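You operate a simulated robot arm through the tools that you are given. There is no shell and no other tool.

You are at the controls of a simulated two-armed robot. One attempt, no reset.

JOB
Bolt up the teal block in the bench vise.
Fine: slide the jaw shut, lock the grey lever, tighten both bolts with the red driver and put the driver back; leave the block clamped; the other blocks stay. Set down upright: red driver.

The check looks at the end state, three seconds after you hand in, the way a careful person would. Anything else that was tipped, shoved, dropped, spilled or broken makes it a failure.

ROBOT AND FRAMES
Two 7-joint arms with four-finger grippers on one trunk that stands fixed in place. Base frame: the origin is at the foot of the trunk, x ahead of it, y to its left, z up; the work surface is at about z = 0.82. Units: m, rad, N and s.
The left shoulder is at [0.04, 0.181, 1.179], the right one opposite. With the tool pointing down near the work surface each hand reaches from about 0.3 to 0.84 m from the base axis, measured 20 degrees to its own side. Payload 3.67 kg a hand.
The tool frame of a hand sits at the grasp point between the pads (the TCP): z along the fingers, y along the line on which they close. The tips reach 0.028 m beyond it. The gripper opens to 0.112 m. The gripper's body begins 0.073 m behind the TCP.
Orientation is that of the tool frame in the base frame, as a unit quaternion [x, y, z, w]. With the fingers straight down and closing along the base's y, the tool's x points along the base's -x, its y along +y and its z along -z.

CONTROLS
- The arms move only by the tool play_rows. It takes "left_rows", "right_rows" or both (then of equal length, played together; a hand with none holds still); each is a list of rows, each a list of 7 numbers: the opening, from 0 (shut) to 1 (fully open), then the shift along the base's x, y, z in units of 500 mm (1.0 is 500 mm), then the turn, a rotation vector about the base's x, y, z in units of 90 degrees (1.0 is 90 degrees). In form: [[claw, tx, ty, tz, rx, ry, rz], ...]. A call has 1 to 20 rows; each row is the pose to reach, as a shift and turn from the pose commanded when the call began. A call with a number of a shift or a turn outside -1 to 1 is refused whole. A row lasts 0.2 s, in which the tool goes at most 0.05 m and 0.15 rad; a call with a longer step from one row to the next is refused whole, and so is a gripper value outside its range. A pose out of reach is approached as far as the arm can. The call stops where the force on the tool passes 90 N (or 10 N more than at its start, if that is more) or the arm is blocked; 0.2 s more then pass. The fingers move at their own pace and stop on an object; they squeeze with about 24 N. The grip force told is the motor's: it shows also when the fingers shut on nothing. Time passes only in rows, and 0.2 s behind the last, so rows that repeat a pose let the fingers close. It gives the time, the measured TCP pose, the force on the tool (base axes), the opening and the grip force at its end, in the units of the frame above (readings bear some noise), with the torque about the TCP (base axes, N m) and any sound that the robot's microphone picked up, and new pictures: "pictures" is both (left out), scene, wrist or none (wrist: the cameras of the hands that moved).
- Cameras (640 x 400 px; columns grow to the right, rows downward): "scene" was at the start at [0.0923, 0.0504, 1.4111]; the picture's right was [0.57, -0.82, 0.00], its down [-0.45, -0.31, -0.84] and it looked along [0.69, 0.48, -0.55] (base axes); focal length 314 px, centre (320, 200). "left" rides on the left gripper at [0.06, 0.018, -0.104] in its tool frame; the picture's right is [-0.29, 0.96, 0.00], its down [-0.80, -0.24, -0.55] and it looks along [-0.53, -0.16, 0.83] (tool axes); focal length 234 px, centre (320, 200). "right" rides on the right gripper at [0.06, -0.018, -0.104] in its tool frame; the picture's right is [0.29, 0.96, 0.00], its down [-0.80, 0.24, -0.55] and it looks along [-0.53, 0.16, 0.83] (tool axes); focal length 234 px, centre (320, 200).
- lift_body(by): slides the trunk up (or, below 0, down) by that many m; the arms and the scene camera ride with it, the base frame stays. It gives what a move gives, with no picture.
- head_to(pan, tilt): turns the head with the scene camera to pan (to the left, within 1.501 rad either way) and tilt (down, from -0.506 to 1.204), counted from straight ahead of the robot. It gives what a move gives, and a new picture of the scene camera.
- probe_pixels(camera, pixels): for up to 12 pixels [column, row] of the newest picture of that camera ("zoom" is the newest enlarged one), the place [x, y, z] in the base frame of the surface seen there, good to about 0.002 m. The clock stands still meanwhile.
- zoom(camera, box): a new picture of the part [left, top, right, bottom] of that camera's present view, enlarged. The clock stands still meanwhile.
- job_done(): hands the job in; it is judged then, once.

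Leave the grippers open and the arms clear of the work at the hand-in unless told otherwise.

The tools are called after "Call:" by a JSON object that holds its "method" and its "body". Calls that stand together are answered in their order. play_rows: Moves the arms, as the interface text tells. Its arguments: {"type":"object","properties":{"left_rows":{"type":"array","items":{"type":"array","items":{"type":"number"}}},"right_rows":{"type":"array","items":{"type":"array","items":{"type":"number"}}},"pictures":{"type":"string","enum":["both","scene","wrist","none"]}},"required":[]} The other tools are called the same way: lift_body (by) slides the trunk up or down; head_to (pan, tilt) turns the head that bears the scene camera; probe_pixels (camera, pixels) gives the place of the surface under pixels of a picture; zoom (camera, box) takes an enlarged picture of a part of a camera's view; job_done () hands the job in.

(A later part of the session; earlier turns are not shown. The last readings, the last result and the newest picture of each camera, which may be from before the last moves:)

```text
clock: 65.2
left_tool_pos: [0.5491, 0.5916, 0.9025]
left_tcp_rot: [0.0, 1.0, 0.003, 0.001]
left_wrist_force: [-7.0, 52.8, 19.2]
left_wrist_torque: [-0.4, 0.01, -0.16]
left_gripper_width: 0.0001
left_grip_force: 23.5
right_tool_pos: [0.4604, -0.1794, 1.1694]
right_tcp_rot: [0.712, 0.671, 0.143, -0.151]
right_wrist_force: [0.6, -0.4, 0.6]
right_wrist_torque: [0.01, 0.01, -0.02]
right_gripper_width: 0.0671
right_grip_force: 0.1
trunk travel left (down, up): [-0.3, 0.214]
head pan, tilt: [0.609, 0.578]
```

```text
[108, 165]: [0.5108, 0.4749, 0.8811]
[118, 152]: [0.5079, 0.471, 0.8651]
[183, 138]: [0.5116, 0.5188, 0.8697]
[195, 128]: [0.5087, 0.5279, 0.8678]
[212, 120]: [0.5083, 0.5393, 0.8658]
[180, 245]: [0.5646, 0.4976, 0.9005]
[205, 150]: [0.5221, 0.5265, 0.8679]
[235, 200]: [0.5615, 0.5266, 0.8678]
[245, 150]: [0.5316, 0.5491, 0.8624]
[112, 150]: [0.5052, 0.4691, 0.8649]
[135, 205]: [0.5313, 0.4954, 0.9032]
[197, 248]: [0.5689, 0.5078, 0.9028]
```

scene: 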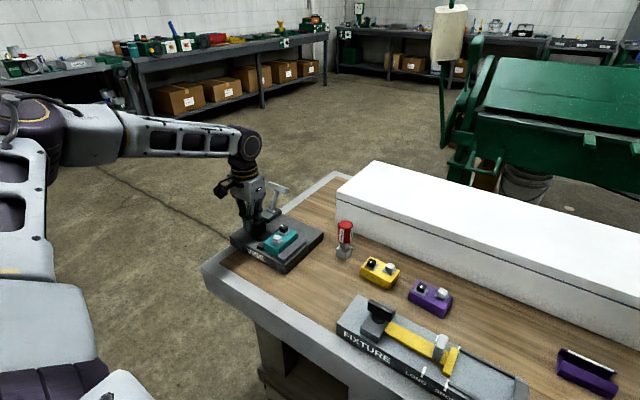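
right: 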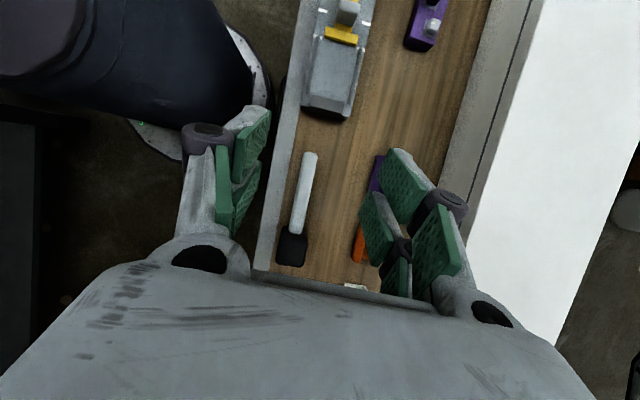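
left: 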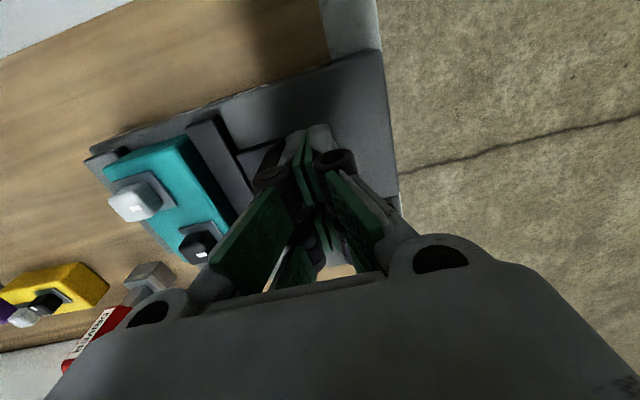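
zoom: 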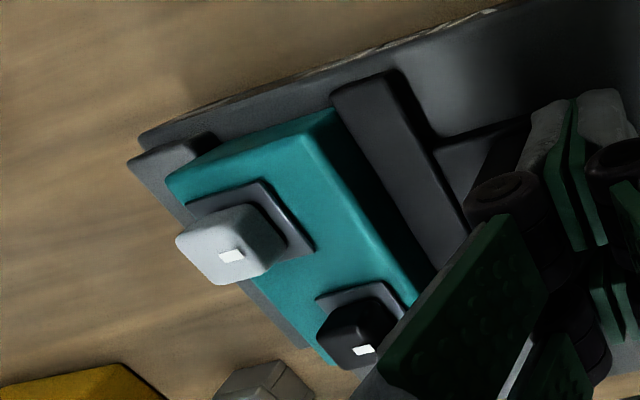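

The jaw face is at y≈0.521 and the fixed face at 0.471 — the block is clamped. Now I back off the knob and rise, opening the fingers, to go for the lever.

Call:
{"method": "play_rows", "body": {"left_rows": [[0, 0, 0.02, 0, 0, 0, 0], [0, 0, 0.06, 0, 0, 0, 0], [0, 0, 0.06, 0.06, 0, 0, 0], [0, 0, 0.06, 0.14, 0, 0, 0], [0.3, 0, 0.06, 0.22, 0, 0, 0], [0.7, 0, 0.06, 0.28, 0, 0, 0], [1, 0, 0.06, 0.28, 0, 0, 0]], "pictures": "both"}}

```text
clock: 66.8
left_tool_pos: [0.5482, 0.6152, 1.0443]
left_tcp_rot: [0.001, 1.0, 0.0, 0.0]
left_wrist_force: [0.9, 0.4, 0.0]
left_wrist_torque: [0.0, 0.03, 0.0]
left_gripper_width: 0.0925
left_grip_force: 0.2
right_tool_pos: [0.4631, -0.1831, 1.1673]
right_tcp_rot: [0.712, 0.67, 0.144, -0.153]
right_wrist_force: [-0.2, -0.6, -0.9]
right_wrist_torque: [-0.01, 0.02, 0.01]
right_gripper_width: 0.0672
right_grip_force: 0.0
trunk travel left (down, up): [-0.3, 0.214]
head pan, tilt: [0.609, 0.578]
```

scene: 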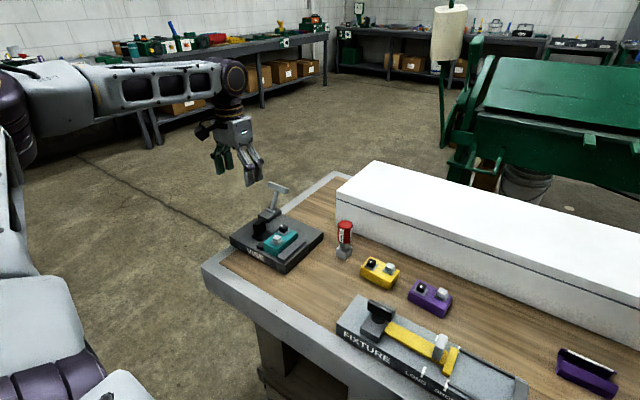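
left: 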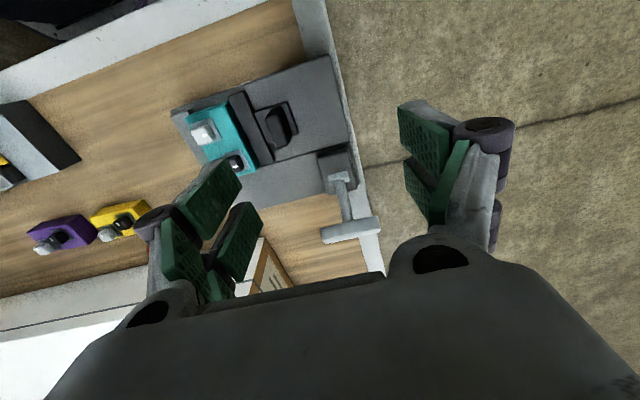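

Checking the clamped block and the lever base closely from both cameras.

Call:
{"method": "zoom", "body": {"camera": "scene", "box": [220, 170, 330, 280]}}

Call:
{"method": "zoom", "body": {"camera": "left", "box": [160, 50, 400, 260]}}

```text
3.64 times, centred on (275, 225) of scene
```

zoom: 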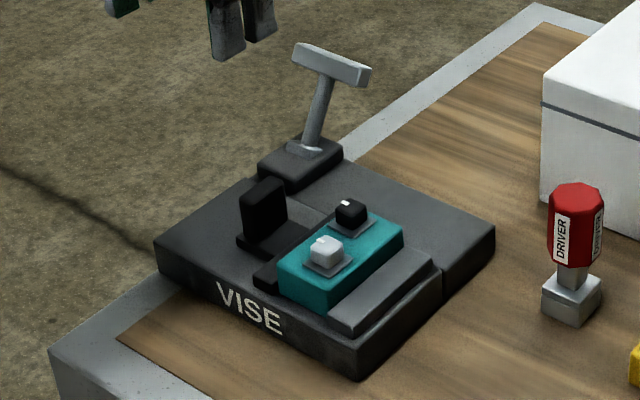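

```text
1.90 times, centred on (280, 155) of left
```

zoom: 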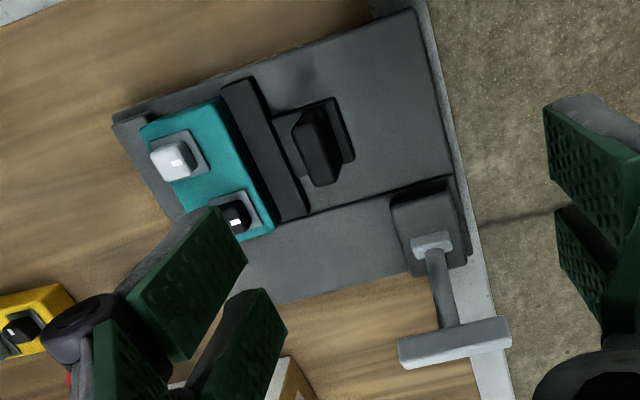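

Jaw closed snugly on the block. Next: straddle the lever's T bar by its ends (it runs along y). I'll move above it at (0.672,0.612,1.01) with a −20° tilt about y for reach, fingers fully open.

Call:
{"method": "play_rows", "body": {"left_rows": [[1, 0.06, -0.002, 0, 0, -0.074, 0], [1, 0.12, -0.004, 0, 0, -0.148, 0], [1, 0.18, -0.006, 0, 0, -0.222, 0], [1, 0.246, -0.006, -0.02, 0, -0.222, 0], [1, 0.246, -0.006, -0.06, 0, -0.222, 0], [1, 0.246, -0.006, -0.06, 0, -0.222, 0]], "pictures": "both"}}

```text
clock: 68.2
left_tool_pos: [0.6742, 0.6105, 1.0139]
left_tcp_rot: [0.001, 0.985, 0.001, 0.174]
left_wrist_force: [-1.5, 0.0, 0.1]
left_wrist_torque: [-0.01, 0.02, -0.04]
left_gripper_width: 0.1122
left_grip_force: 0.1
right_tool_pos: [0.4636, -0.1842, 1.1684]
right_tcp_rot: [0.712, 0.67, 0.144, -0.154]
right_wrist_force: [0.1, 0.1, -0.2]
right_wrist_torque: [0.02, 0.03, 0.01]
right_gripper_width: 0.067
right_grip_force: 0.1
trunk travel left (down, up): [-0.3, 0.214]
head pan, tilt: [0.609, 0.578]
```

scene: 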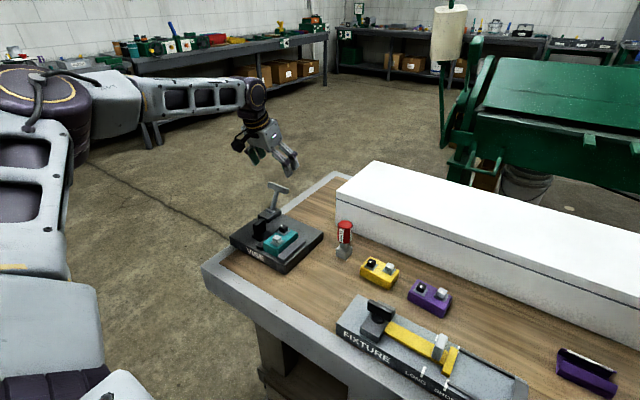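
left: 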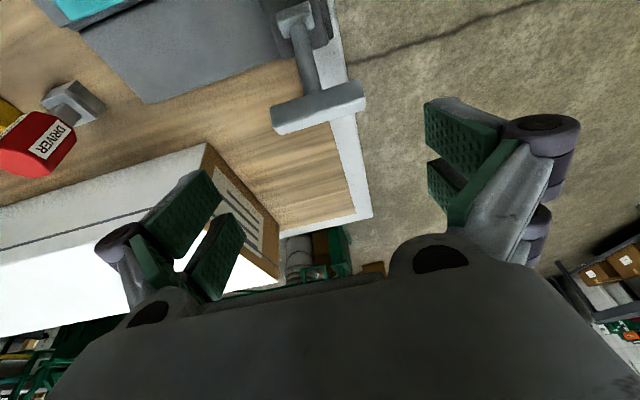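

T bar visible at (318,108). Probe its ends precisely.

Call:
{"method": "probe_pixels", "body": {"camera": "left", "pixels": [[275, 112], [362, 88], [318, 98], [320, 112], [275, 127], [364, 102], [303, 60], [310, 80], [297, 15], [280, 20]]}}

```text
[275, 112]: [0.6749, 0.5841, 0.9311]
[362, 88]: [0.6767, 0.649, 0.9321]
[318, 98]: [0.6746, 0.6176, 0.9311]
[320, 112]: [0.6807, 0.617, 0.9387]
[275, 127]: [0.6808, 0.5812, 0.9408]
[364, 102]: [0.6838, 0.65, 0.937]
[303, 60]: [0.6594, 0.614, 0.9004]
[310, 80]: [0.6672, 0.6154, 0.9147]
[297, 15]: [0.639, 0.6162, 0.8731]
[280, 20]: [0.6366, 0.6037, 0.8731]
```

T bar: ends y≈0.580 and 0.650, centre about (0.681,0.615,0.935). Lowering the open fingers around its ends.

Call:
{"method": "play_rows", "body": {"left_rows": [[1, 0.012, 0.009, -0.05, 0, 0, 0], [1, 0.012, 0.009, -0.1, 0, 0, 0], [1, 0.012, 0.009, -0.14, 0, 0, 0], [1, 0.012, 0.009, -0.158, 0, 0, 0], [1, 0.012, 0.009, -0.158, 0, 0, 0]], "pictures": "wrist"}}

```text
clock: 69.4
left_tool_pos: [0.6779, 0.6156, 0.9353]
left_tcp_rot: [0.001, 0.985, 0.001, 0.174]
left_wrist_force: [0.7, 0.1, -0.1]
left_wrist_torque: [0.01, 0.02, 0.01]
left_gripper_width: 0.1118
left_grip_force: 0.2
right_tool_pos: [0.4629, -0.1827, 1.1675]
right_tcp_rot: [0.712, 0.67, 0.144, -0.153]
right_wrist_force: [0.2, 0.1, 0.9]
right_wrist_torque: [0.01, -0.03, 0.0]
right_gripper_width: 0.0669
right_grip_force: 0.1
trunk travel left (down, up): [-0.3, 0.214]
head pan, tilt: [0.609, 0.578]
```

left: 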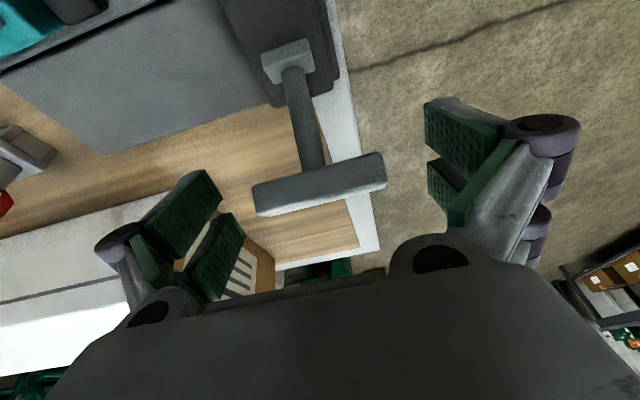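

The T bar lies right at the grasp point. Closing on its ends.

Call:
{"method": "play_rows", "body": {"left_rows": [[0.7, 0, 0, 0, 0, 0, 0], [0.5, 0, 0, 0, 0, 0, 0], [0.4, 0, 0, 0, 0, 0, 0], [0.4, 0, 0, 0, 0, 0, 0]], "pictures": "wrist"}}

```text
clock: 70.4
left_tool_pos: [0.6774, 0.614, 0.9338]
left_tcp_rot: [0.0, 0.985, 0.0, 0.173]
left_wrist_force: [-3.2, -7.1, -0.1]
left_wrist_torque: [-0.36, 0.07, -0.33]
left_gripper_width: 0.0704
left_grip_force: 45.2
right_tool_pos: [0.4623, -0.184, 1.1687]
right_tcp_rot: [0.712, 0.67, 0.143, -0.153]
right_wrist_force: [-0.3, 0.1, 0.3]
right_wrist_torque: [0.03, 0.03, 0.03]
right_gripper_width: 0.067
right_grip_force: 0.1
trunk travel left (down, up): [-0.3, 0.214]
head pan, tilt: [0.609, 0.578]
```

left: 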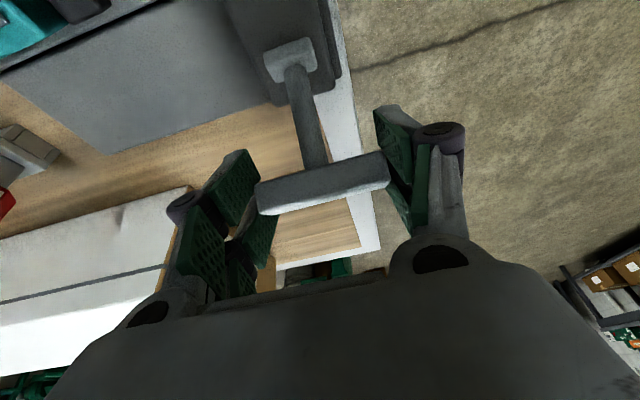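

Gripped at 0.0704 m. Testing the lever gently: 10 mm along its arc toward −x (up and over).

Call:
{"method": "play_rows", "body": {"left_rows": [[0.4, -0.006, 0, 0.004, 0, 0, 0], [0.4, -0.012, 0, 0.007, 0, 0, 0], [0.4, -0.017, 0, 0.01, 0, 0, 0], [0.4, -0.017, 0, 0.01, 0, 0, 0]], "pictures": "wrist"}}

```text
clock: 71.4
left_tool_pos: [0.6731, 0.6134, 0.9386]
left_tcp_rot: [0.001, 0.985, 0.0, 0.173]
left_wrist_force: [12.9, -8.3, -9.7]
left_wrist_torque: [-0.48, -1.32, -0.17]
left_gripper_width: 0.0711
left_grip_force: 45.1
right_tool_pos: [0.4651, -0.1834, 1.1661]
right_tcp_rot: [0.712, 0.67, 0.143, -0.153]
right_wrist_force: [0.2, -0.1, 0.1]
right_wrist_torque: [-0.02, 0.04, 0.01]
right_gripper_width: 0.0672
right_grip_force: 0.1
trunk travel left (down, up): [-0.3, 0.214]
head pan, tilt: [0.609, 0.578]
```

left: 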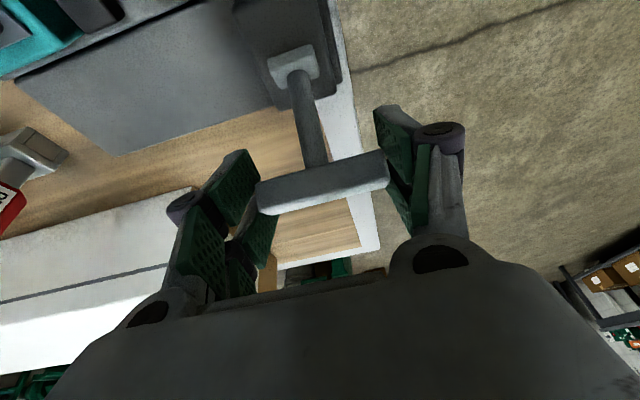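

There's a 13–16 N resistance that way. Testing the other direction: back through the start and ~10 mm down toward +x.

Call:
{"method": "play_rows", "body": {"left_rows": [[0.4, 0.01, 0, -0.006, 0, 0, 0], [0.4, 0.02, 0, -0.012, 0, 0, 0], [0.4, 0.03, 0, -0.017, 0, 0, 0], [0.4, 0.038, 0, -0.022, 0, 0, 0], [0.4, 0.038, 0, -0.022, 0, 0, 0]], "pictures": "wrist"}}

```text
clock: 72.6
left_tool_pos: [0.6864, 0.6144, 0.9318]
left_tcp_rot: [0.001, 0.985, 0.002, 0.173]
left_wrist_force: [-29.1, -2.7, 8.7]
left_wrist_torque: [0.12, 0.39, 0.05]
left_gripper_width: 0.071
left_grip_force: 45.5
right_tool_pos: [0.4587, -0.1846, 1.1698]
right_tcp_rot: [0.712, 0.67, 0.145, -0.154]
right_wrist_force: [-0.2, -0.1, 0.2]
right_wrist_torque: [0.01, -0.01, -0.01]
right_gripper_width: 0.0672
right_grip_force: 0.2
trunk travel left (down, up): [-0.3, 0.214]
head pan, tilt: [0.609, 0.578]
```

left: 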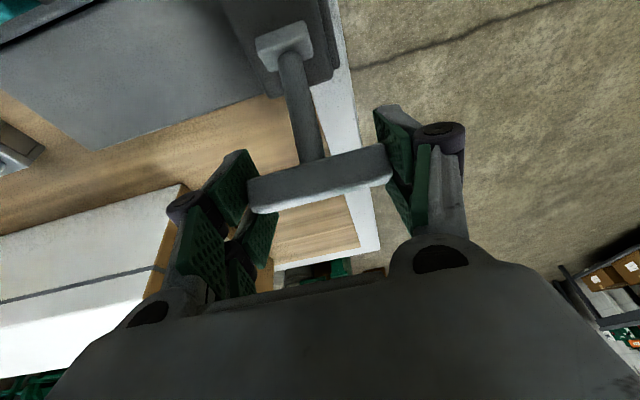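

The +x direction is firm (30 N, the bar slipped slightly in the grip), so the lever is at its stop there. The locking swing is toward −x. I'll swing it along its arc to ~10° from vertical.

Call:
{"method": "play_rows", "body": {"left_rows": [[0.4, -0.0104, 0, 0.0082, 0, 0, 0], [0.4, -0.0218, 0, 0.0154, 0, 0, 0], [0.4, -0.0338, 0, 0.0218, 0, 0, 0], [0.4, -0.0464, 0, 0.027, 0, 0, 0], [0.4, -0.0594, 0, 0.031, 0, 0, 0], [0.4, -0.0728, 0, 0.034, 0, 0, 0], [0.4, -0.0728, 0, 0.034, 0, 0, 0]], "pictures": "both"}}

```text
clock: 74.2
left_tool_pos: [0.6561, 0.6141, 0.9471]
left_tcp_rot: [0.001, 0.985, 0.001, 0.175]
left_wrist_force: [18.0, 0.6, 2.0]
left_wrist_torque: [-0.1, -1.48, 0.02]
left_gripper_width: 0.0708
left_grip_force: 45.3
right_tool_pos: [0.466, -0.1833, 1.1669]
right_tcp_rot: [0.713, 0.669, 0.144, -0.153]
right_wrist_force: [-0.3, -0.2, 0.0]
right_wrist_torque: [0.02, 0.0, 0.02]
right_gripper_width: 0.0675
right_grip_force: 0.2
trunk travel left (down, up): [-0.3, 0.214]
head pan, tilt: [0.609, 0.578]
```

scene: 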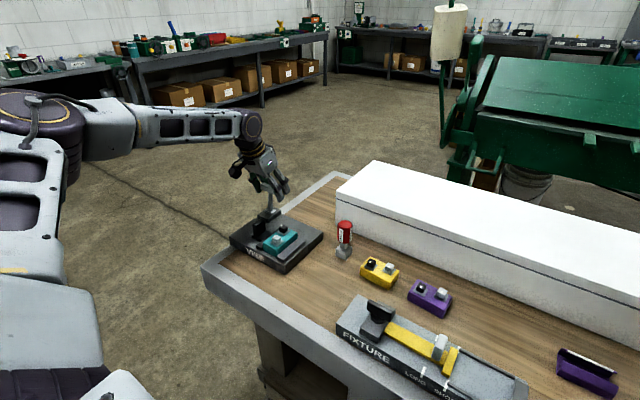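
left: 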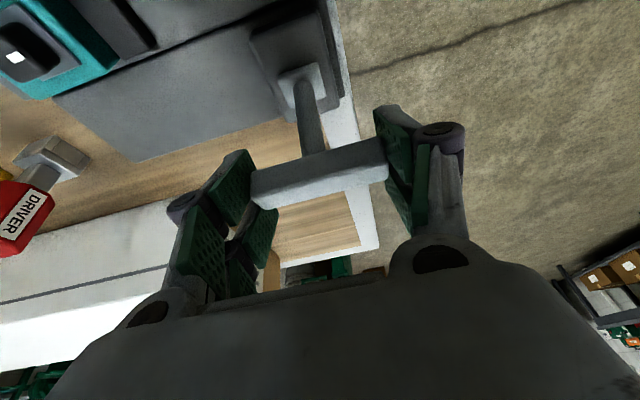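

The lever swings with steady ~18 N friction. Continue the arc past vertical to about −30°, listening for a click.

Call:
{"method": "play_rows", "body": {"left_rows": [[0.4, -0.013, 0, 0.006, 0, 0, 0], [0.4, -0.027, 0, 0.006, 0, 0, 0], [0.4, -0.041, 0, 0.006, 0, 0, 0], [0.4, -0.055, 0, 0.004, 0, 0, 0], [0.4, -0.068, 0, 0.001, 0, 0, 0], [0.4, -0.082, 0, -0.003, 0, 0, 0], [0.4, -0.095, 0, -0.009, 0, 0, 0], [0.4, -0.107, 0, -0.015, 0, 0, 0], [0.4, -0.107, 0, -0.015, 0, 0, 0]], "pictures": "both"}}

```text
clock: 76.2
left_tool_pos: [0.5994, 0.6145, 0.9388]
left_tcp_rot: [0.0, 0.985, 0.001, 0.174]
left_wrist_force: [15.7, 0.5, 4.5]
left_wrist_torque: [-0.01, -1.53, 0.02]
left_gripper_width: 0.0712
left_grip_force: 45.4
right_tool_pos: [0.4639, -0.1829, 1.1664]
right_tcp_rot: [0.712, 0.67, 0.143, -0.154]
right_wrist_force: [-0.2, -1.2, -0.4]
right_wrist_torque: [0.0, -0.01, -0.03]
right_gripper_width: 0.0673
right_grip_force: 0.0
trunk travel left (down, up): [-0.3, 0.214]
head pan, tilt: [0.609, 0.578]
```

scene: 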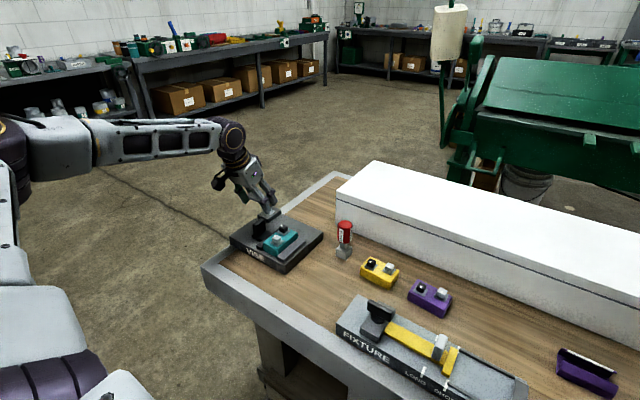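
left: 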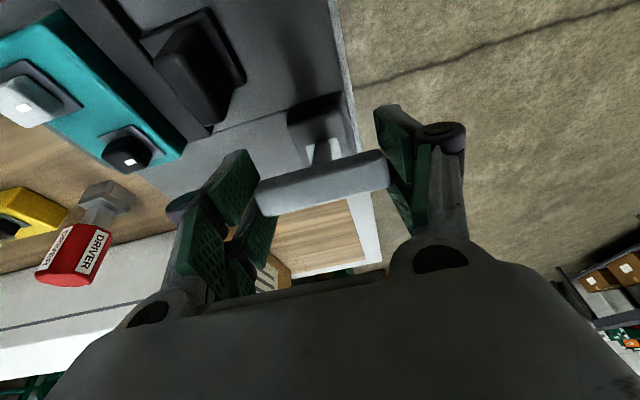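

No stop yet, at about −29°. Continue to about −50°, checking force and clearance from the knob.

Call:
{"method": "play_rows", "body": {"left_rows": [[0.4, -0.006, 0, -0.0038, 0, 0, 0], [0.4, -0.012, 0, -0.0076, 0, 0, 0], [0.4, -0.023, 0, -0.016, 0, 0, 0], [0.4, -0.033, 0, -0.025, 0, 0, 0], [0.4, -0.043, 0, -0.036, 0, 0, 0], [0.4, -0.043, 0, -0.036, 0, 0, 0]], "pictures": "both"}}

```text
clock: 77.6
left_tool_pos: [0.586, 0.6145, 0.9296]
left_tcp_rot: [0.0, 0.983, 0.001, 0.183]
left_wrist_force: [40.9, 10.5, 32.0]
left_wrist_torque: [-0.89, 0.35, 2.58]
left_gripper_width: 0.071
left_grip_force: 45.4
right_tool_pos: [0.465, -0.1853, 1.1669]
right_tcp_rot: [0.712, 0.67, 0.143, -0.155]
right_wrist_force: [0.0, 0.1, 0.5]
right_wrist_torque: [0.01, -0.03, -0.01]
right_gripper_width: 0.067
right_grip_force: 0.0
trunk travel left (down, up): [-0.3, 0.214]
head pan, tilt: [0.609, 0.578]
```

scene: 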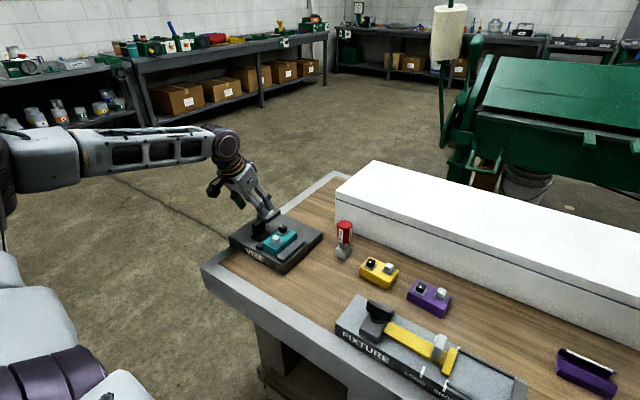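
left: 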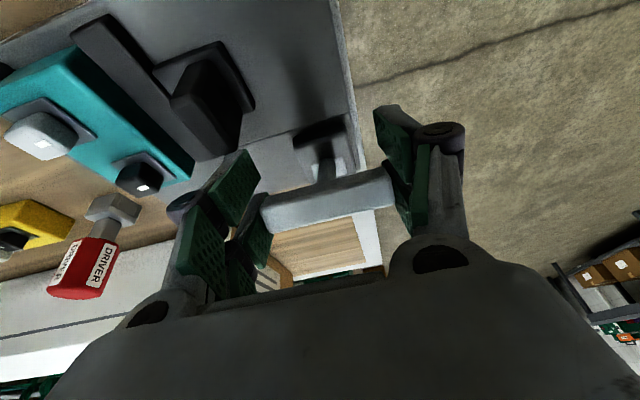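

Force jumped to ~50 N with a twist: the −y finger appears to be touching the knob, at lever angle about −40°. I'll unload, open just a little, and rise straight up to look.

Call:
{"method": "play_rows", "body": {"left_rows": [[0.4, 0.012, 0, 0.012, 0, 0, 0], [0.4, 0.025, 0, 0.024, 0, 0, 0], [0.6, 0.025, 0, 0.024, 0, 0, 0], [0.69, 0.025, 0, 0.024, 0, 0, 0], [0.69, 0.025, 0, 0.024, 0, 0, 0], [0.69, 0.027, 0, 0.08, 0, 0, 0], [0.69, 0.03, 0, 0.16, 0, 0, 0], [0.69, 0.03, 0, 0.22, 0, 0, 0], [0.69, 0.03, 0, 0.22, 0, 0, 0]], "pictures": "both"}}

```text
clock: 79.6
left_tool_pos: [0.5937, 0.6132, 1.0309]
left_tcp_rot: [0.001, 0.985, 0.0, 0.173]
left_wrist_force: [0.4, -0.2, 0.0]
left_wrist_torque: [0.01, 0.03, -0.02]
left_gripper_width: 0.0771
left_grip_force: 0.0
right_tool_pos: [0.4635, -0.1827, 1.168]
right_tcp_rot: [0.712, 0.67, 0.143, -0.153]
right_wrist_force: [0.3, -0.5, 0.3]
right_wrist_torque: [-0.01, -0.01, 0.02]
right_gripper_width: 0.0672
right_grip_force: 0.0
trunk travel left (down, up): [-0.3, 0.214]
head pan, tilt: [0.609, 0.578]
```

scene: 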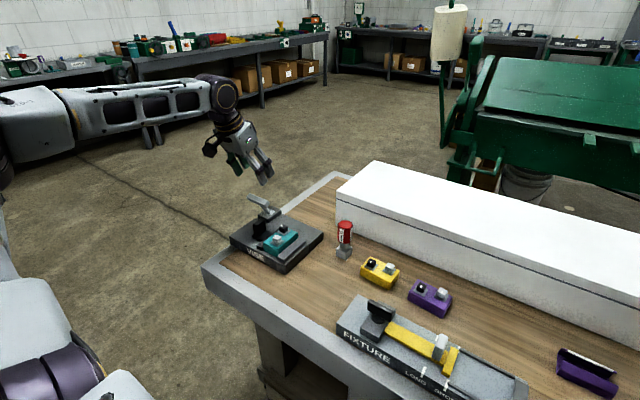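
left: 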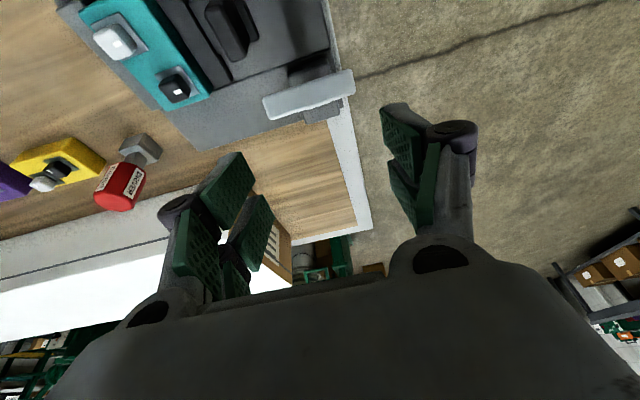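

The lever is now leaning toward −x. Zooming in and probing its position.

Call:
{"method": "zoom", "body": {"camera": "scene", "box": [220, 180, 320, 280]}}

Call:
{"method": "probe_pixels", "body": {"camera": "left", "pixels": [[268, 100], [345, 76], [310, 88], [270, 112], [350, 90], [312, 98], [235, 30], [225, 10], [250, 35], [318, 75]]}}

Call:
{"method": "zoom", "body": {"camera": "left", "box": [180, 0, 380, 150]}}

```text
4.00 times, centred on (270, 230) of scene
```

zoom: 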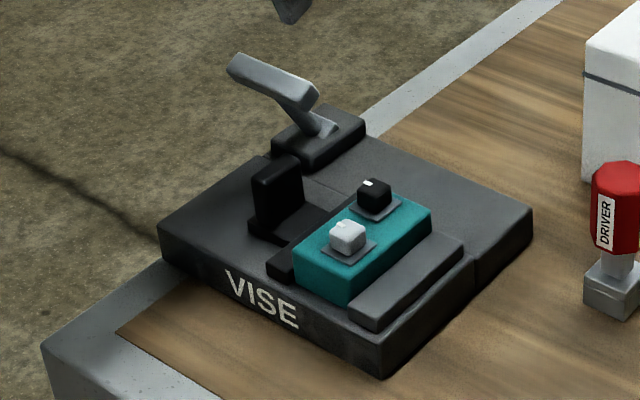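

```text
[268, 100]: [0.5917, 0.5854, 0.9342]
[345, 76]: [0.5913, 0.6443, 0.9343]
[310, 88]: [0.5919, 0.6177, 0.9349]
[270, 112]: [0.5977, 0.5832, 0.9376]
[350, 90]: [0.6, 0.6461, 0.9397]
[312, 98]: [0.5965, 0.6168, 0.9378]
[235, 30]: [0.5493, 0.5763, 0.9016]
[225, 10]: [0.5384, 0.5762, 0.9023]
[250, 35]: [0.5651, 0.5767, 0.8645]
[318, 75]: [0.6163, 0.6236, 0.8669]
```

```text
2.67 times, centred on (280, 75) of left
```

zoom: 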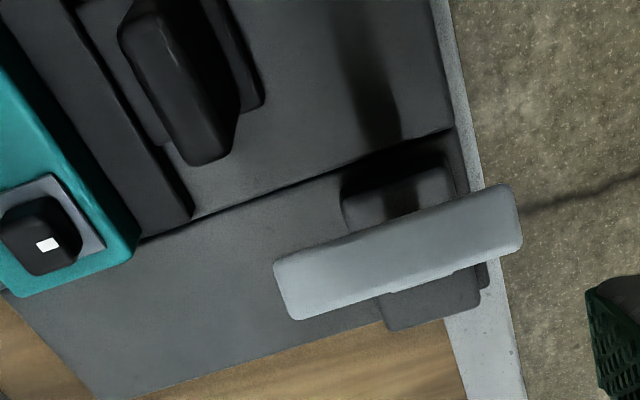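

The T bar is now at about (0.594,0.615,0.934), −34° from vertical. To find its end stop without touching the knob, I'll straighten the hand, shut the fingers, and push from the +x side at the bar's +y half (y≈0.638).

Call:
{"method": "play_rows", "body": {"left_rows": [[0.4, 0.02, 0.02, 0.01, 0, 0.074, 0], [0.2, 0.045, 0.035, 0.01, 0, 0.148, 0], [0, 0.069, 0.05, 0.01, 0, 0.222, 0], [0, 0.069, 0.05, 0.0, 0, 0.222, 0], [0, 0.069, 0.05, -0.06, 0, 0.222, 0], [0, 0.069, 0.05, -0.12, 0, 0.222, 0], [0, 0.069, 0.05, -0.166, 0, 0.222, 0], [0, 0.069, 0.05, -0.166, 0, 0.222, 0]], "pictures": "both"}}

```text
clock: 81.4
left_tool_pos: [0.632, 0.6356, 0.9533]
left_tcp_rot: [0.002, 1.0, 0.0, 0.005]
left_wrist_force: [23.1, 7.8, 27.3]
left_wrist_torque: [0.1, 0.1, -0.26]
left_gripper_width: 0.0058
left_grip_force: 35.6
right_tool_pos: [0.4641, -0.185, 1.1672]
right_tcp_rot: [0.712, 0.669, 0.144, -0.154]
right_wrist_force: [-0.2, -0.5, 0.0]
right_wrist_torque: [-0.03, -0.01, 0.02]
right_gripper_width: 0.0671
right_grip_force: 0.2
trunk travel left (down, up): [-0.3, 0.214]
head pan, tilt: [0.609, 0.578]
```

scene: 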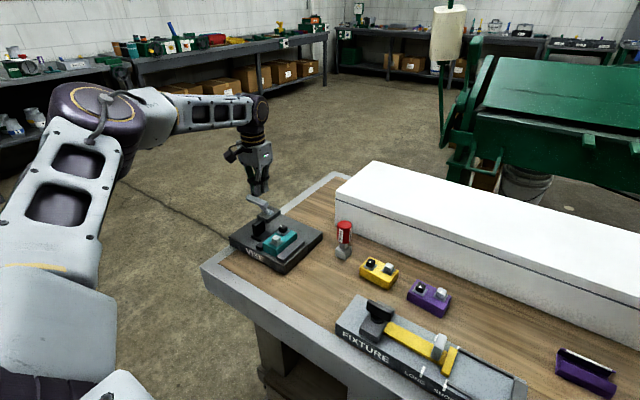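
left: 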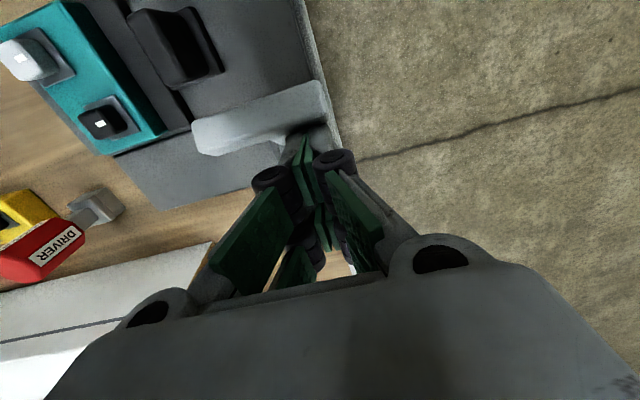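

There's contact (23 N in x, 27 N up) earlier than expected. Probe where the T bar is now.

Call:
{"method": "probe_pixels", "body": {"camera": "left", "pixels": [[200, 135], [320, 90], [262, 115], [205, 150], [322, 105], [280, 140], [300, 135], [310, 125], [300, 150], [322, 160]]}}

Call:
{"method": "zoom", "body": {"camera": "left", "box": [180, 60, 400, 280]}}

Call:
{"method": "zoom", "body": {"camera": "scene", "box": [215, 130, 325, 260]}}

```text
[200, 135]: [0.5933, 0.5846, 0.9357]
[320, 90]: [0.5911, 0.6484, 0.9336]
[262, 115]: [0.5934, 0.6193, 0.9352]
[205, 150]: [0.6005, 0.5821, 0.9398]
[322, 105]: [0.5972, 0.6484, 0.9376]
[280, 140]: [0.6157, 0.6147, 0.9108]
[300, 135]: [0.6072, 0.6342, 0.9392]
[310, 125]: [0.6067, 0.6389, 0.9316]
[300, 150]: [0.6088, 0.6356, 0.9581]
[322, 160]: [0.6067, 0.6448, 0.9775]
```

```text
1.82 times, centred on (290, 170) of left
```

zoom: 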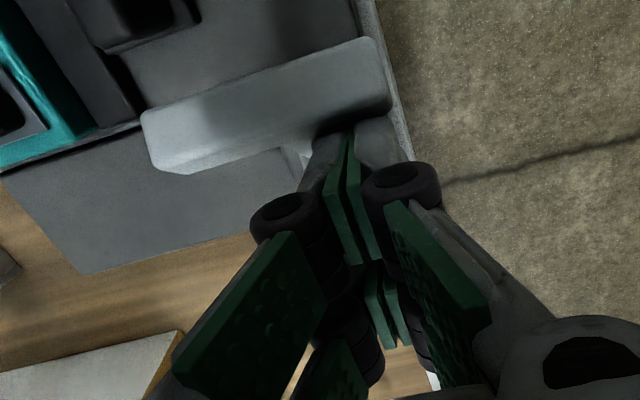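

```text
3.08 times, centred on (270, 195) of scene
```

zoom: 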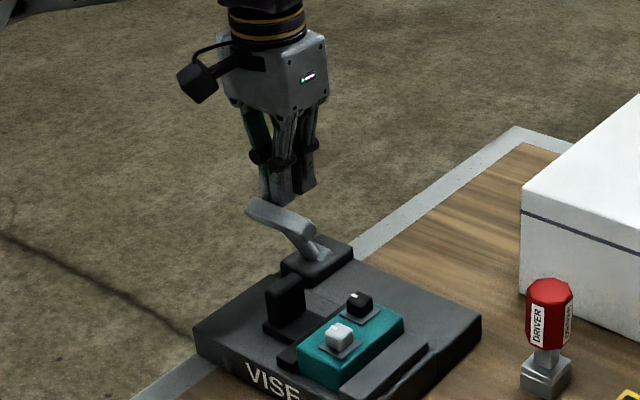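

The finger pads are wider than I figured (~±25 mm in x), and they're pressing the T bar with ~34 N along its arc with no movement: the lever is at its end stop at −34° (it began at +32°). So it's fully thrown. I'll rise away and re-check its position.

Call:
{"method": "play_rows", "body": {"left_rows": [[0, 0.01, 0, 0.02, 0, 0, 0], [0, 0.01, 0, 0.08, 0, 0, 0], [0, 0.01, 0, 0.16, 0, 0, 0], [0.3, 0, 0, 0.22, 0, 0, 0], [0.5, -0.06, -0.04, 0.22, 0, 0, 0], [0.5, -0.12, -0.08, 0.22, 0, 0, 0], [0.5, -0.15, -0.1, 0.22, 0, 0, 0], [0.5, -0.15, -0.1, 0.22, 0, 0, 0]], "pictures": "both"}}

Call:
{"method": "zoom", "body": {"camera": "left", "box": [200, 20, 420, 240]}}

Call:
{"method": "zoom", "body": {"camera": "scene", "box": [220, 180, 320, 280]}}

```text
clock: 83.2
left_tool_pos: [0.552, 0.5925, 1.0557]
left_tcp_rot: [0.001, 1.0, -0.001, -0.001]
left_wrist_force: [-0.6, 0.5, 0.3]
left_wrist_torque: [0.02, 0.03, 0.01]
left_gripper_width: 0.0558
left_grip_force: 0.1
right_tool_pos: [0.4635, -0.1837, 1.1683]
right_tcp_rot: [0.712, 0.67, 0.144, -0.153]
right_wrist_force: [0.4, 0.8, -0.3]
right_wrist_torque: [0.03, -0.03, 0.01]
right_gripper_width: 0.0672
right_grip_force: 0.1
trunk travel left (down, up): [-0.3, 0.214]
head pan, tilt: [0.609, 0.578]
```

scene: 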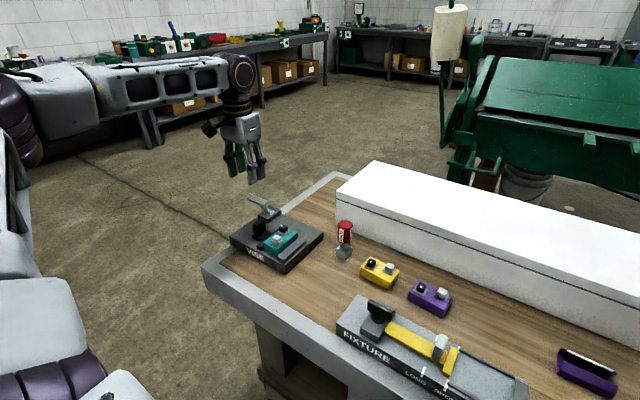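
left: 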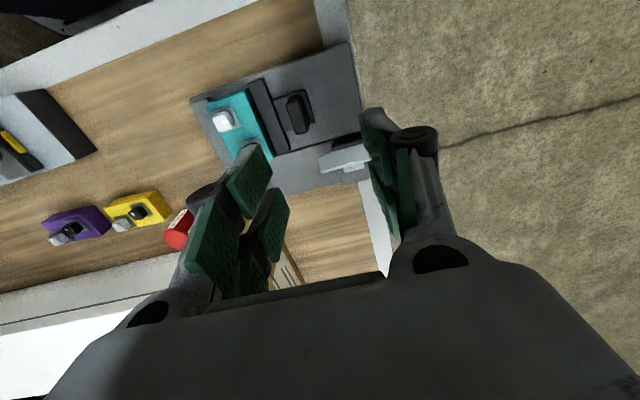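

```text
1.82 times, centred on (310, 130) of left
```

zoom: 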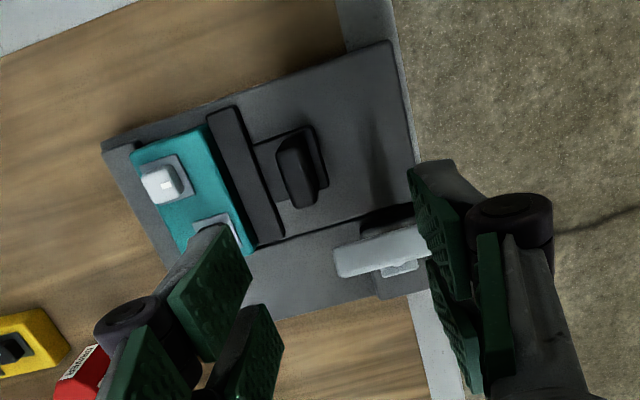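

```text
4.00 times, centred on (270, 230) of scene
```

zoom: 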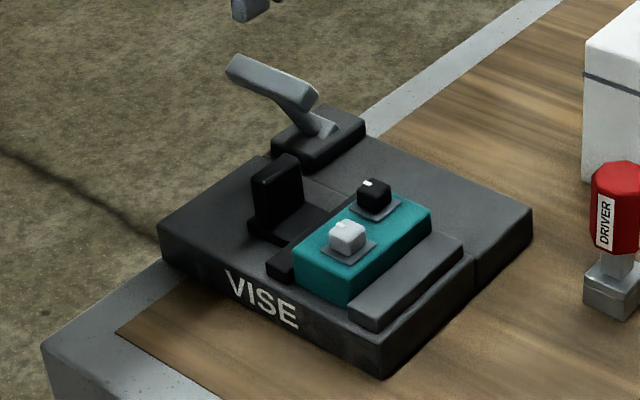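

The lever stays put at its locked stop. Now the driver: I'll move the left hand to look at it from above at about (0.60,0.36,1.06).

Call:
{"method": "play_rows", "body": {"left_rows": [[0.6, 0.01, -0.08, 0, 0, 0, 0], [0.6, 0.02, -0.17, 0, 0, 0, 0], [0.6, 0.03, -0.26, 0, 0, 0, 0], [0.6, 0.04, -0.35, 0, 0, 0, 0], [0.6, 0.05, -0.43, 0, 0, 0, 0], [0.6, 0.06, -0.465, 0, 0, 0, 0], [0.6, 0.06, -0.465, 0, 0, 0, 0]], "pictures": "wrist"}}

Call:
{"method": "zoom", "body": {"camera": "left", "box": [240, 60, 400, 220]}}

```text
clock: 84.8
left_tool_pos: [0.5816, 0.359, 1.0599]
left_tcp_rot: [0.0, 1.0, 0.0, 0.0]
left_wrist_force: [-0.2, 0.0, -0.3]
left_wrist_torque: [0.0, 0.03, 0.0]
left_gripper_width: 0.0672
left_grip_force: 0.0
right_tool_pos: [0.4633, -0.1838, 1.1686]
right_tcp_rot: [0.712, 0.67, 0.144, -0.154]
right_wrist_force: [0.7, -0.1, 0.1]
right_wrist_torque: [-0.01, 0.0, -0.01]
right_gripper_width: 0.0672
right_grip_force: 0.1
trunk travel left (down, up): [-0.3, 0.214]
head pan, tilt: [0.609, 0.578]
```

left: 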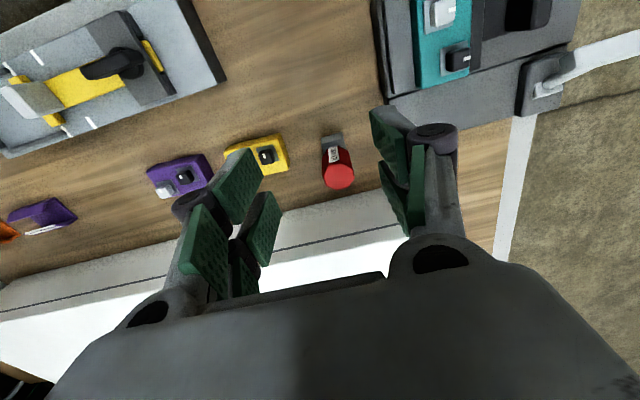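

```text
2.50 times, centred on (320, 140) of left
```

zoom: 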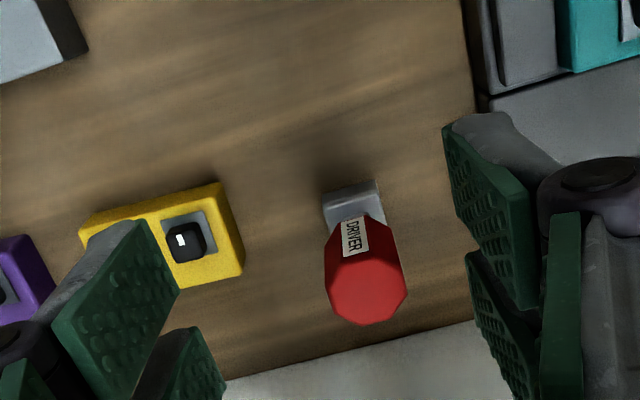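

Call:
{"method": "zoom", "body": {"camera": "left", "box": [312, 128, 364, 196]}}

```text
5.88 times, centred on (338, 162) of left
```

zoom: 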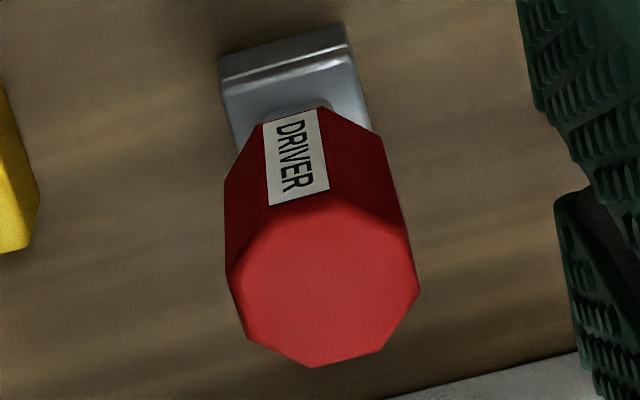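

Call:
{"method": "probe_pixels", "body": {"camera": "zoom", "pixels": [[320, 285], [270, 215], [335, 205], [405, 245], [415, 295], [375, 345], [310, 362], [255, 335], [232, 280], [225, 80], [345, 50], [285, 60]]}}

```text
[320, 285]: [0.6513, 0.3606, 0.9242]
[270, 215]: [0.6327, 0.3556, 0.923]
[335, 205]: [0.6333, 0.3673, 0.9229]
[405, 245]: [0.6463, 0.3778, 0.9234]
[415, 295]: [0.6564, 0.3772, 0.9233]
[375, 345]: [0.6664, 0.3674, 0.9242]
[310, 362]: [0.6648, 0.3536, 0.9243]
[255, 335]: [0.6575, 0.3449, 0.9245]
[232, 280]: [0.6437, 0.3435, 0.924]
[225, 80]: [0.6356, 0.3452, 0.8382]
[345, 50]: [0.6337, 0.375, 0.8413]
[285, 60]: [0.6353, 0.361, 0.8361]
```

The driver is axis-aligned, axis at about (0.650,0.3605), handle ~0.035 across, top z≈0.924. I'll turn the left hand to yaw +90° (to leave a long clockwise stroke), and hover over it.

Call:
{"method": "play_rows", "body": {"left_rows": [[0.65, 0.012, 0.0005, 0, 0, 0, 0.09], [0.65, 0.024, 0.001, 0, 0, 0, 0.18], [0.65, 0.036, 0.0015, 0, 0, 0, 0.27], [0.65, 0.05, 0.002, 0, 0, 0, 0.36], [0.65, 0.064, 0.003, 0, 0, 0, 0.45], [0.65, 0.08, 0.003, 0, 0, 0, 0.54], [0.65, 0.096, 0.003, 0, 0, 0, 0.63], [0.65, 0.11, 0.003, 0, 0, 0, 0.72], [0.65, 0.125, 0.003, 0, 0, 0, 0.81], [0.65, 0.137, 0.003, 0, 0, 0, 0.9], [0.65, 0.137, 0.003, -0.06, 0, 0, 0.99], [0.65, 0.137, 0.003, -0.12, 0, 0, 1.0], [0.65, 0.137, 0.003, -0.12, 0, 0, 1.0]], "pictures": "both"}}

```text
clock: 87.6
left_tool_pos: [0.6509, 0.3582, 0.9986]
left_tcp_rot: [0.708, -0.706, 0.0, 0.0]
left_wrist_force: [-0.5, 0.3, -0.1]
left_wrist_torque: [-0.01, -0.02, -0.01]
left_gripper_width: 0.0728
left_grip_force: 0.0
right_tool_pos: [0.4638, -0.1836, 1.1689]
right_tcp_rot: [0.712, 0.67, 0.143, -0.153]
right_wrist_force: [-0.1, -0.3, 0.2]
right_wrist_torque: [0.04, 0.02, 0.0]
right_gripper_width: 0.0671
right_grip_force: 0.1
trunk travel left (down, up): [-0.3, 0.214]
head pan, tilt: [0.609, 0.578]
```

scene: 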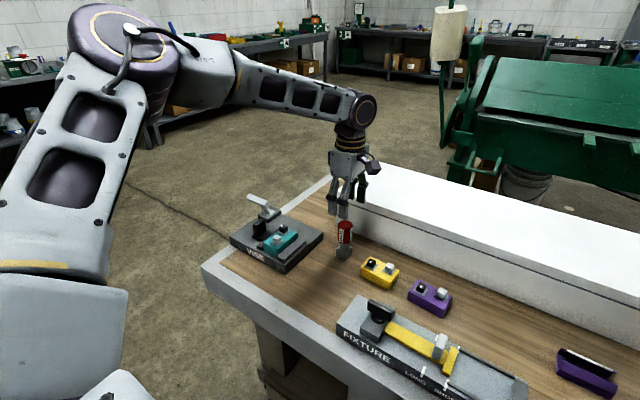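
left: 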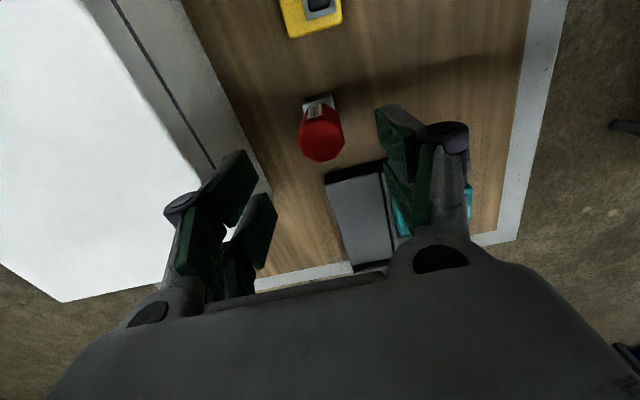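

Hovering. I'll verify the handle centre from this camera before descending.

Call:
{"method": "zoom", "body": {"camera": "left", "box": [280, 80, 364, 170]}}

```text
4.44 times, centred on (322, 125) of left
```

zoom: 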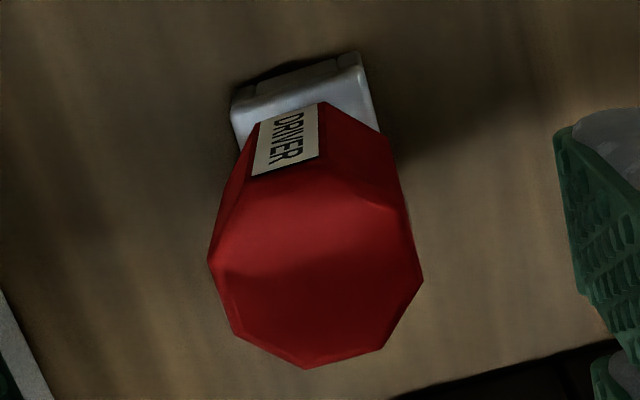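

Call:
{"method": "probe_pixels", "body": {"camera": "zoom", "pixels": [[318, 275], [250, 190], [325, 175], [405, 210], [418, 280], [380, 345], [310, 362], [240, 335], [214, 262]]}}

```text
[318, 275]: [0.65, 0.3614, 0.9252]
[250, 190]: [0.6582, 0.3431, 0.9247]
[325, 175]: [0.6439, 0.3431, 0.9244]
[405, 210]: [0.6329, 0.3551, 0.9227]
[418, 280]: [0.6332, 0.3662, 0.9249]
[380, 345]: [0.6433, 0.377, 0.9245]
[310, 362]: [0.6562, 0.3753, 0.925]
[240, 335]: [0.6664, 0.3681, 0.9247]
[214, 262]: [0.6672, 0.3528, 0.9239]
```

Handle centre (0.650,0.360). Adjust by (−1, +2) mm and descend to TCP z≈0.907.

Call:
{"method": "play_rows", "body": {"left_rows": [[0.65, -0.002, 0.004, -0.05, 0, 0, 0], [0.65, -0.002, 0.004, -0.1, 0, 0, 0], [0.65, -0.002, 0.004, -0.15, 0, 0, 0], [0.65, -0.002, 0.004, -0.183, 0, 0, 0], [0.65, -0.002, 0.004, -0.183, 0, 0, 0]], "pictures": "wrist"}}

```text
clock: 88.8
left_tool_pos: [0.6504, 0.3614, 0.9061]
left_tcp_rot: [-0.707, 0.708, 0.0, 0.0]
left_wrist_force: [0.3, -0.3, -0.3]
left_wrist_torque: [-0.03, -0.01, -0.01]
left_gripper_width: 0.0729
left_grip_force: 0.1
right_tool_pos: [0.4634, -0.1827, 1.1688]
right_tcp_rot: [0.712, 0.67, 0.144, -0.153]
right_wrist_force: [-0.2, 0.5, -0.4]
right_wrist_torque: [-0.02, -0.01, 0.01]
right_gripper_width: 0.0671
right_grip_force: 0.1
trunk travel left (down, up): [-0.3, 0.214]
head pan, tilt: [0.609, 0.578]
```

left: 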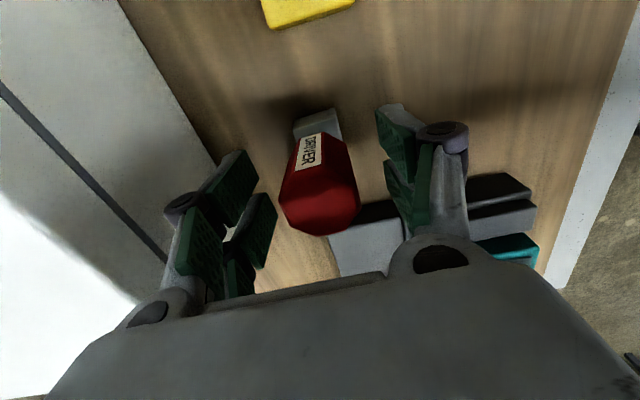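

Handle sits between the pads. Closing on it.

Call:
{"method": "play_rows", "body": {"left_rows": [[0.4, 0, 0, 0, 0, 0, 0], [0.25, 0, 0, 0, 0, 0, 0], [0.1, 0, 0, 0, 0, 0, 0], [0.1, 0, 0, 0, 0, 0, 0], [0.1, 0, 0, 0, 0, 0, 0]], "pictures": "wrist"}}

```text
clock: 90.0
left_tool_pos: [0.6505, 0.3613, 0.9052]
left_tcp_rot: [-0.707, 0.708, 0.0, 0.0]
left_wrist_force: [-1.0, 0.5, 0.0]
left_wrist_torque: [-0.01, 0.06, -0.03]
left_gripper_width: 0.0357
left_grip_force: 23.6
right_tool_pos: [0.4632, -0.1823, 1.167]
right_tcp_rot: [0.712, 0.67, 0.144, -0.153]
right_wrist_force: [0.4, -0.5, 0.9]
right_wrist_torque: [-0.02, 0.03, 0.03]
right_gripper_width: 0.0672
right_grip_force: 0.1
trunk travel left (down, up): [-0.3, 0.214]
head pan, tilt: [0.609, 0.578]
```

left: 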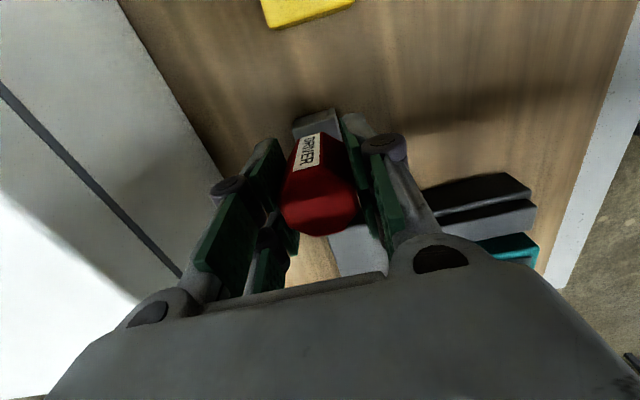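

Gripped (0.0357 m, 23.6 N). Lifting straight up slowly and then looking at what stays below.

Call:
{"method": "play_rows", "body": {"left_rows": [[0.1, 0, 0, 0.01, 0, 0, 0], [0.1, 0, 0, 0.03, 0, 0, 0], [0.1, 0, 0, 0.06, 0, 0, 0], [0.1, 0, 0, 0.1, 0, 0, 0], [0.1, 0, 0, 0.16, 0, 0, 0], [0.1, 0, 0, 0.22, 0, 0, 0], [0.1, 0, 0, 0.26, 0, 0, 0], [0.1, 0, 0, 0.26, 0, 0, 0]], "pictures": "both"}}

Call:
{"method": "zoom", "body": {"camera": "scene", "box": [300, 150, 420, 280]}}

```text
clock: 91.8
left_tool_pos: [0.6501, 0.3607, 1.0363]
left_tcp_rot: [-0.707, 0.707, 0.001, 0.0]
left_wrist_force: [0.6, -0.1, -1.0]
left_wrist_torque: [0.02, -0.02, 0.01]
left_gripper_width: 0.0359
left_grip_force: 23.9
right_tool_pos: [0.4637, -0.1824, 1.1676]
right_tcp_rot: [0.712, 0.67, 0.143, -0.153]
right_wrist_force: [0.0, -0.2, -0.2]
right_wrist_torque: [-0.02, 0.02, 0.0]
right_gripper_width: 0.0672
right_grip_force: 0.1
trunk travel left (down, up): [-0.3, 0.214]
head pan, tilt: [0.609, 0.578]
```

scene: 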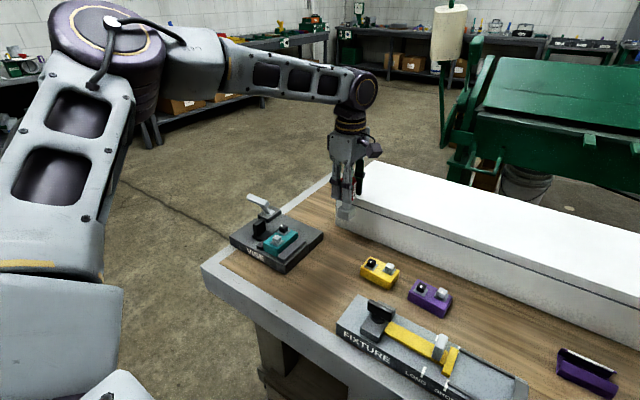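
left: 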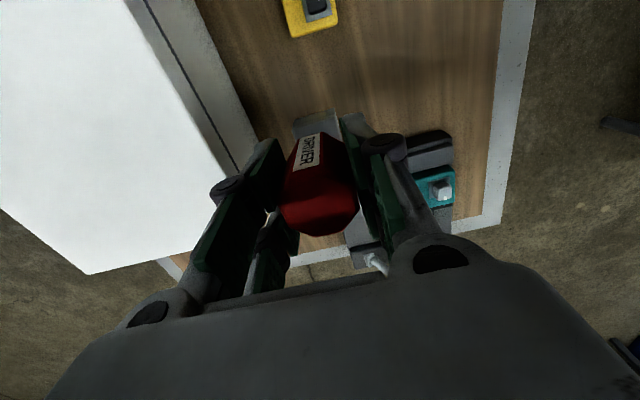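

```text
3.08 times, centred on (360, 215) of scene
```

zoom: 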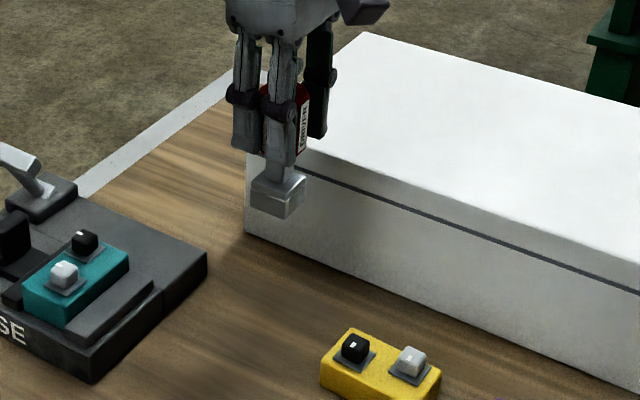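

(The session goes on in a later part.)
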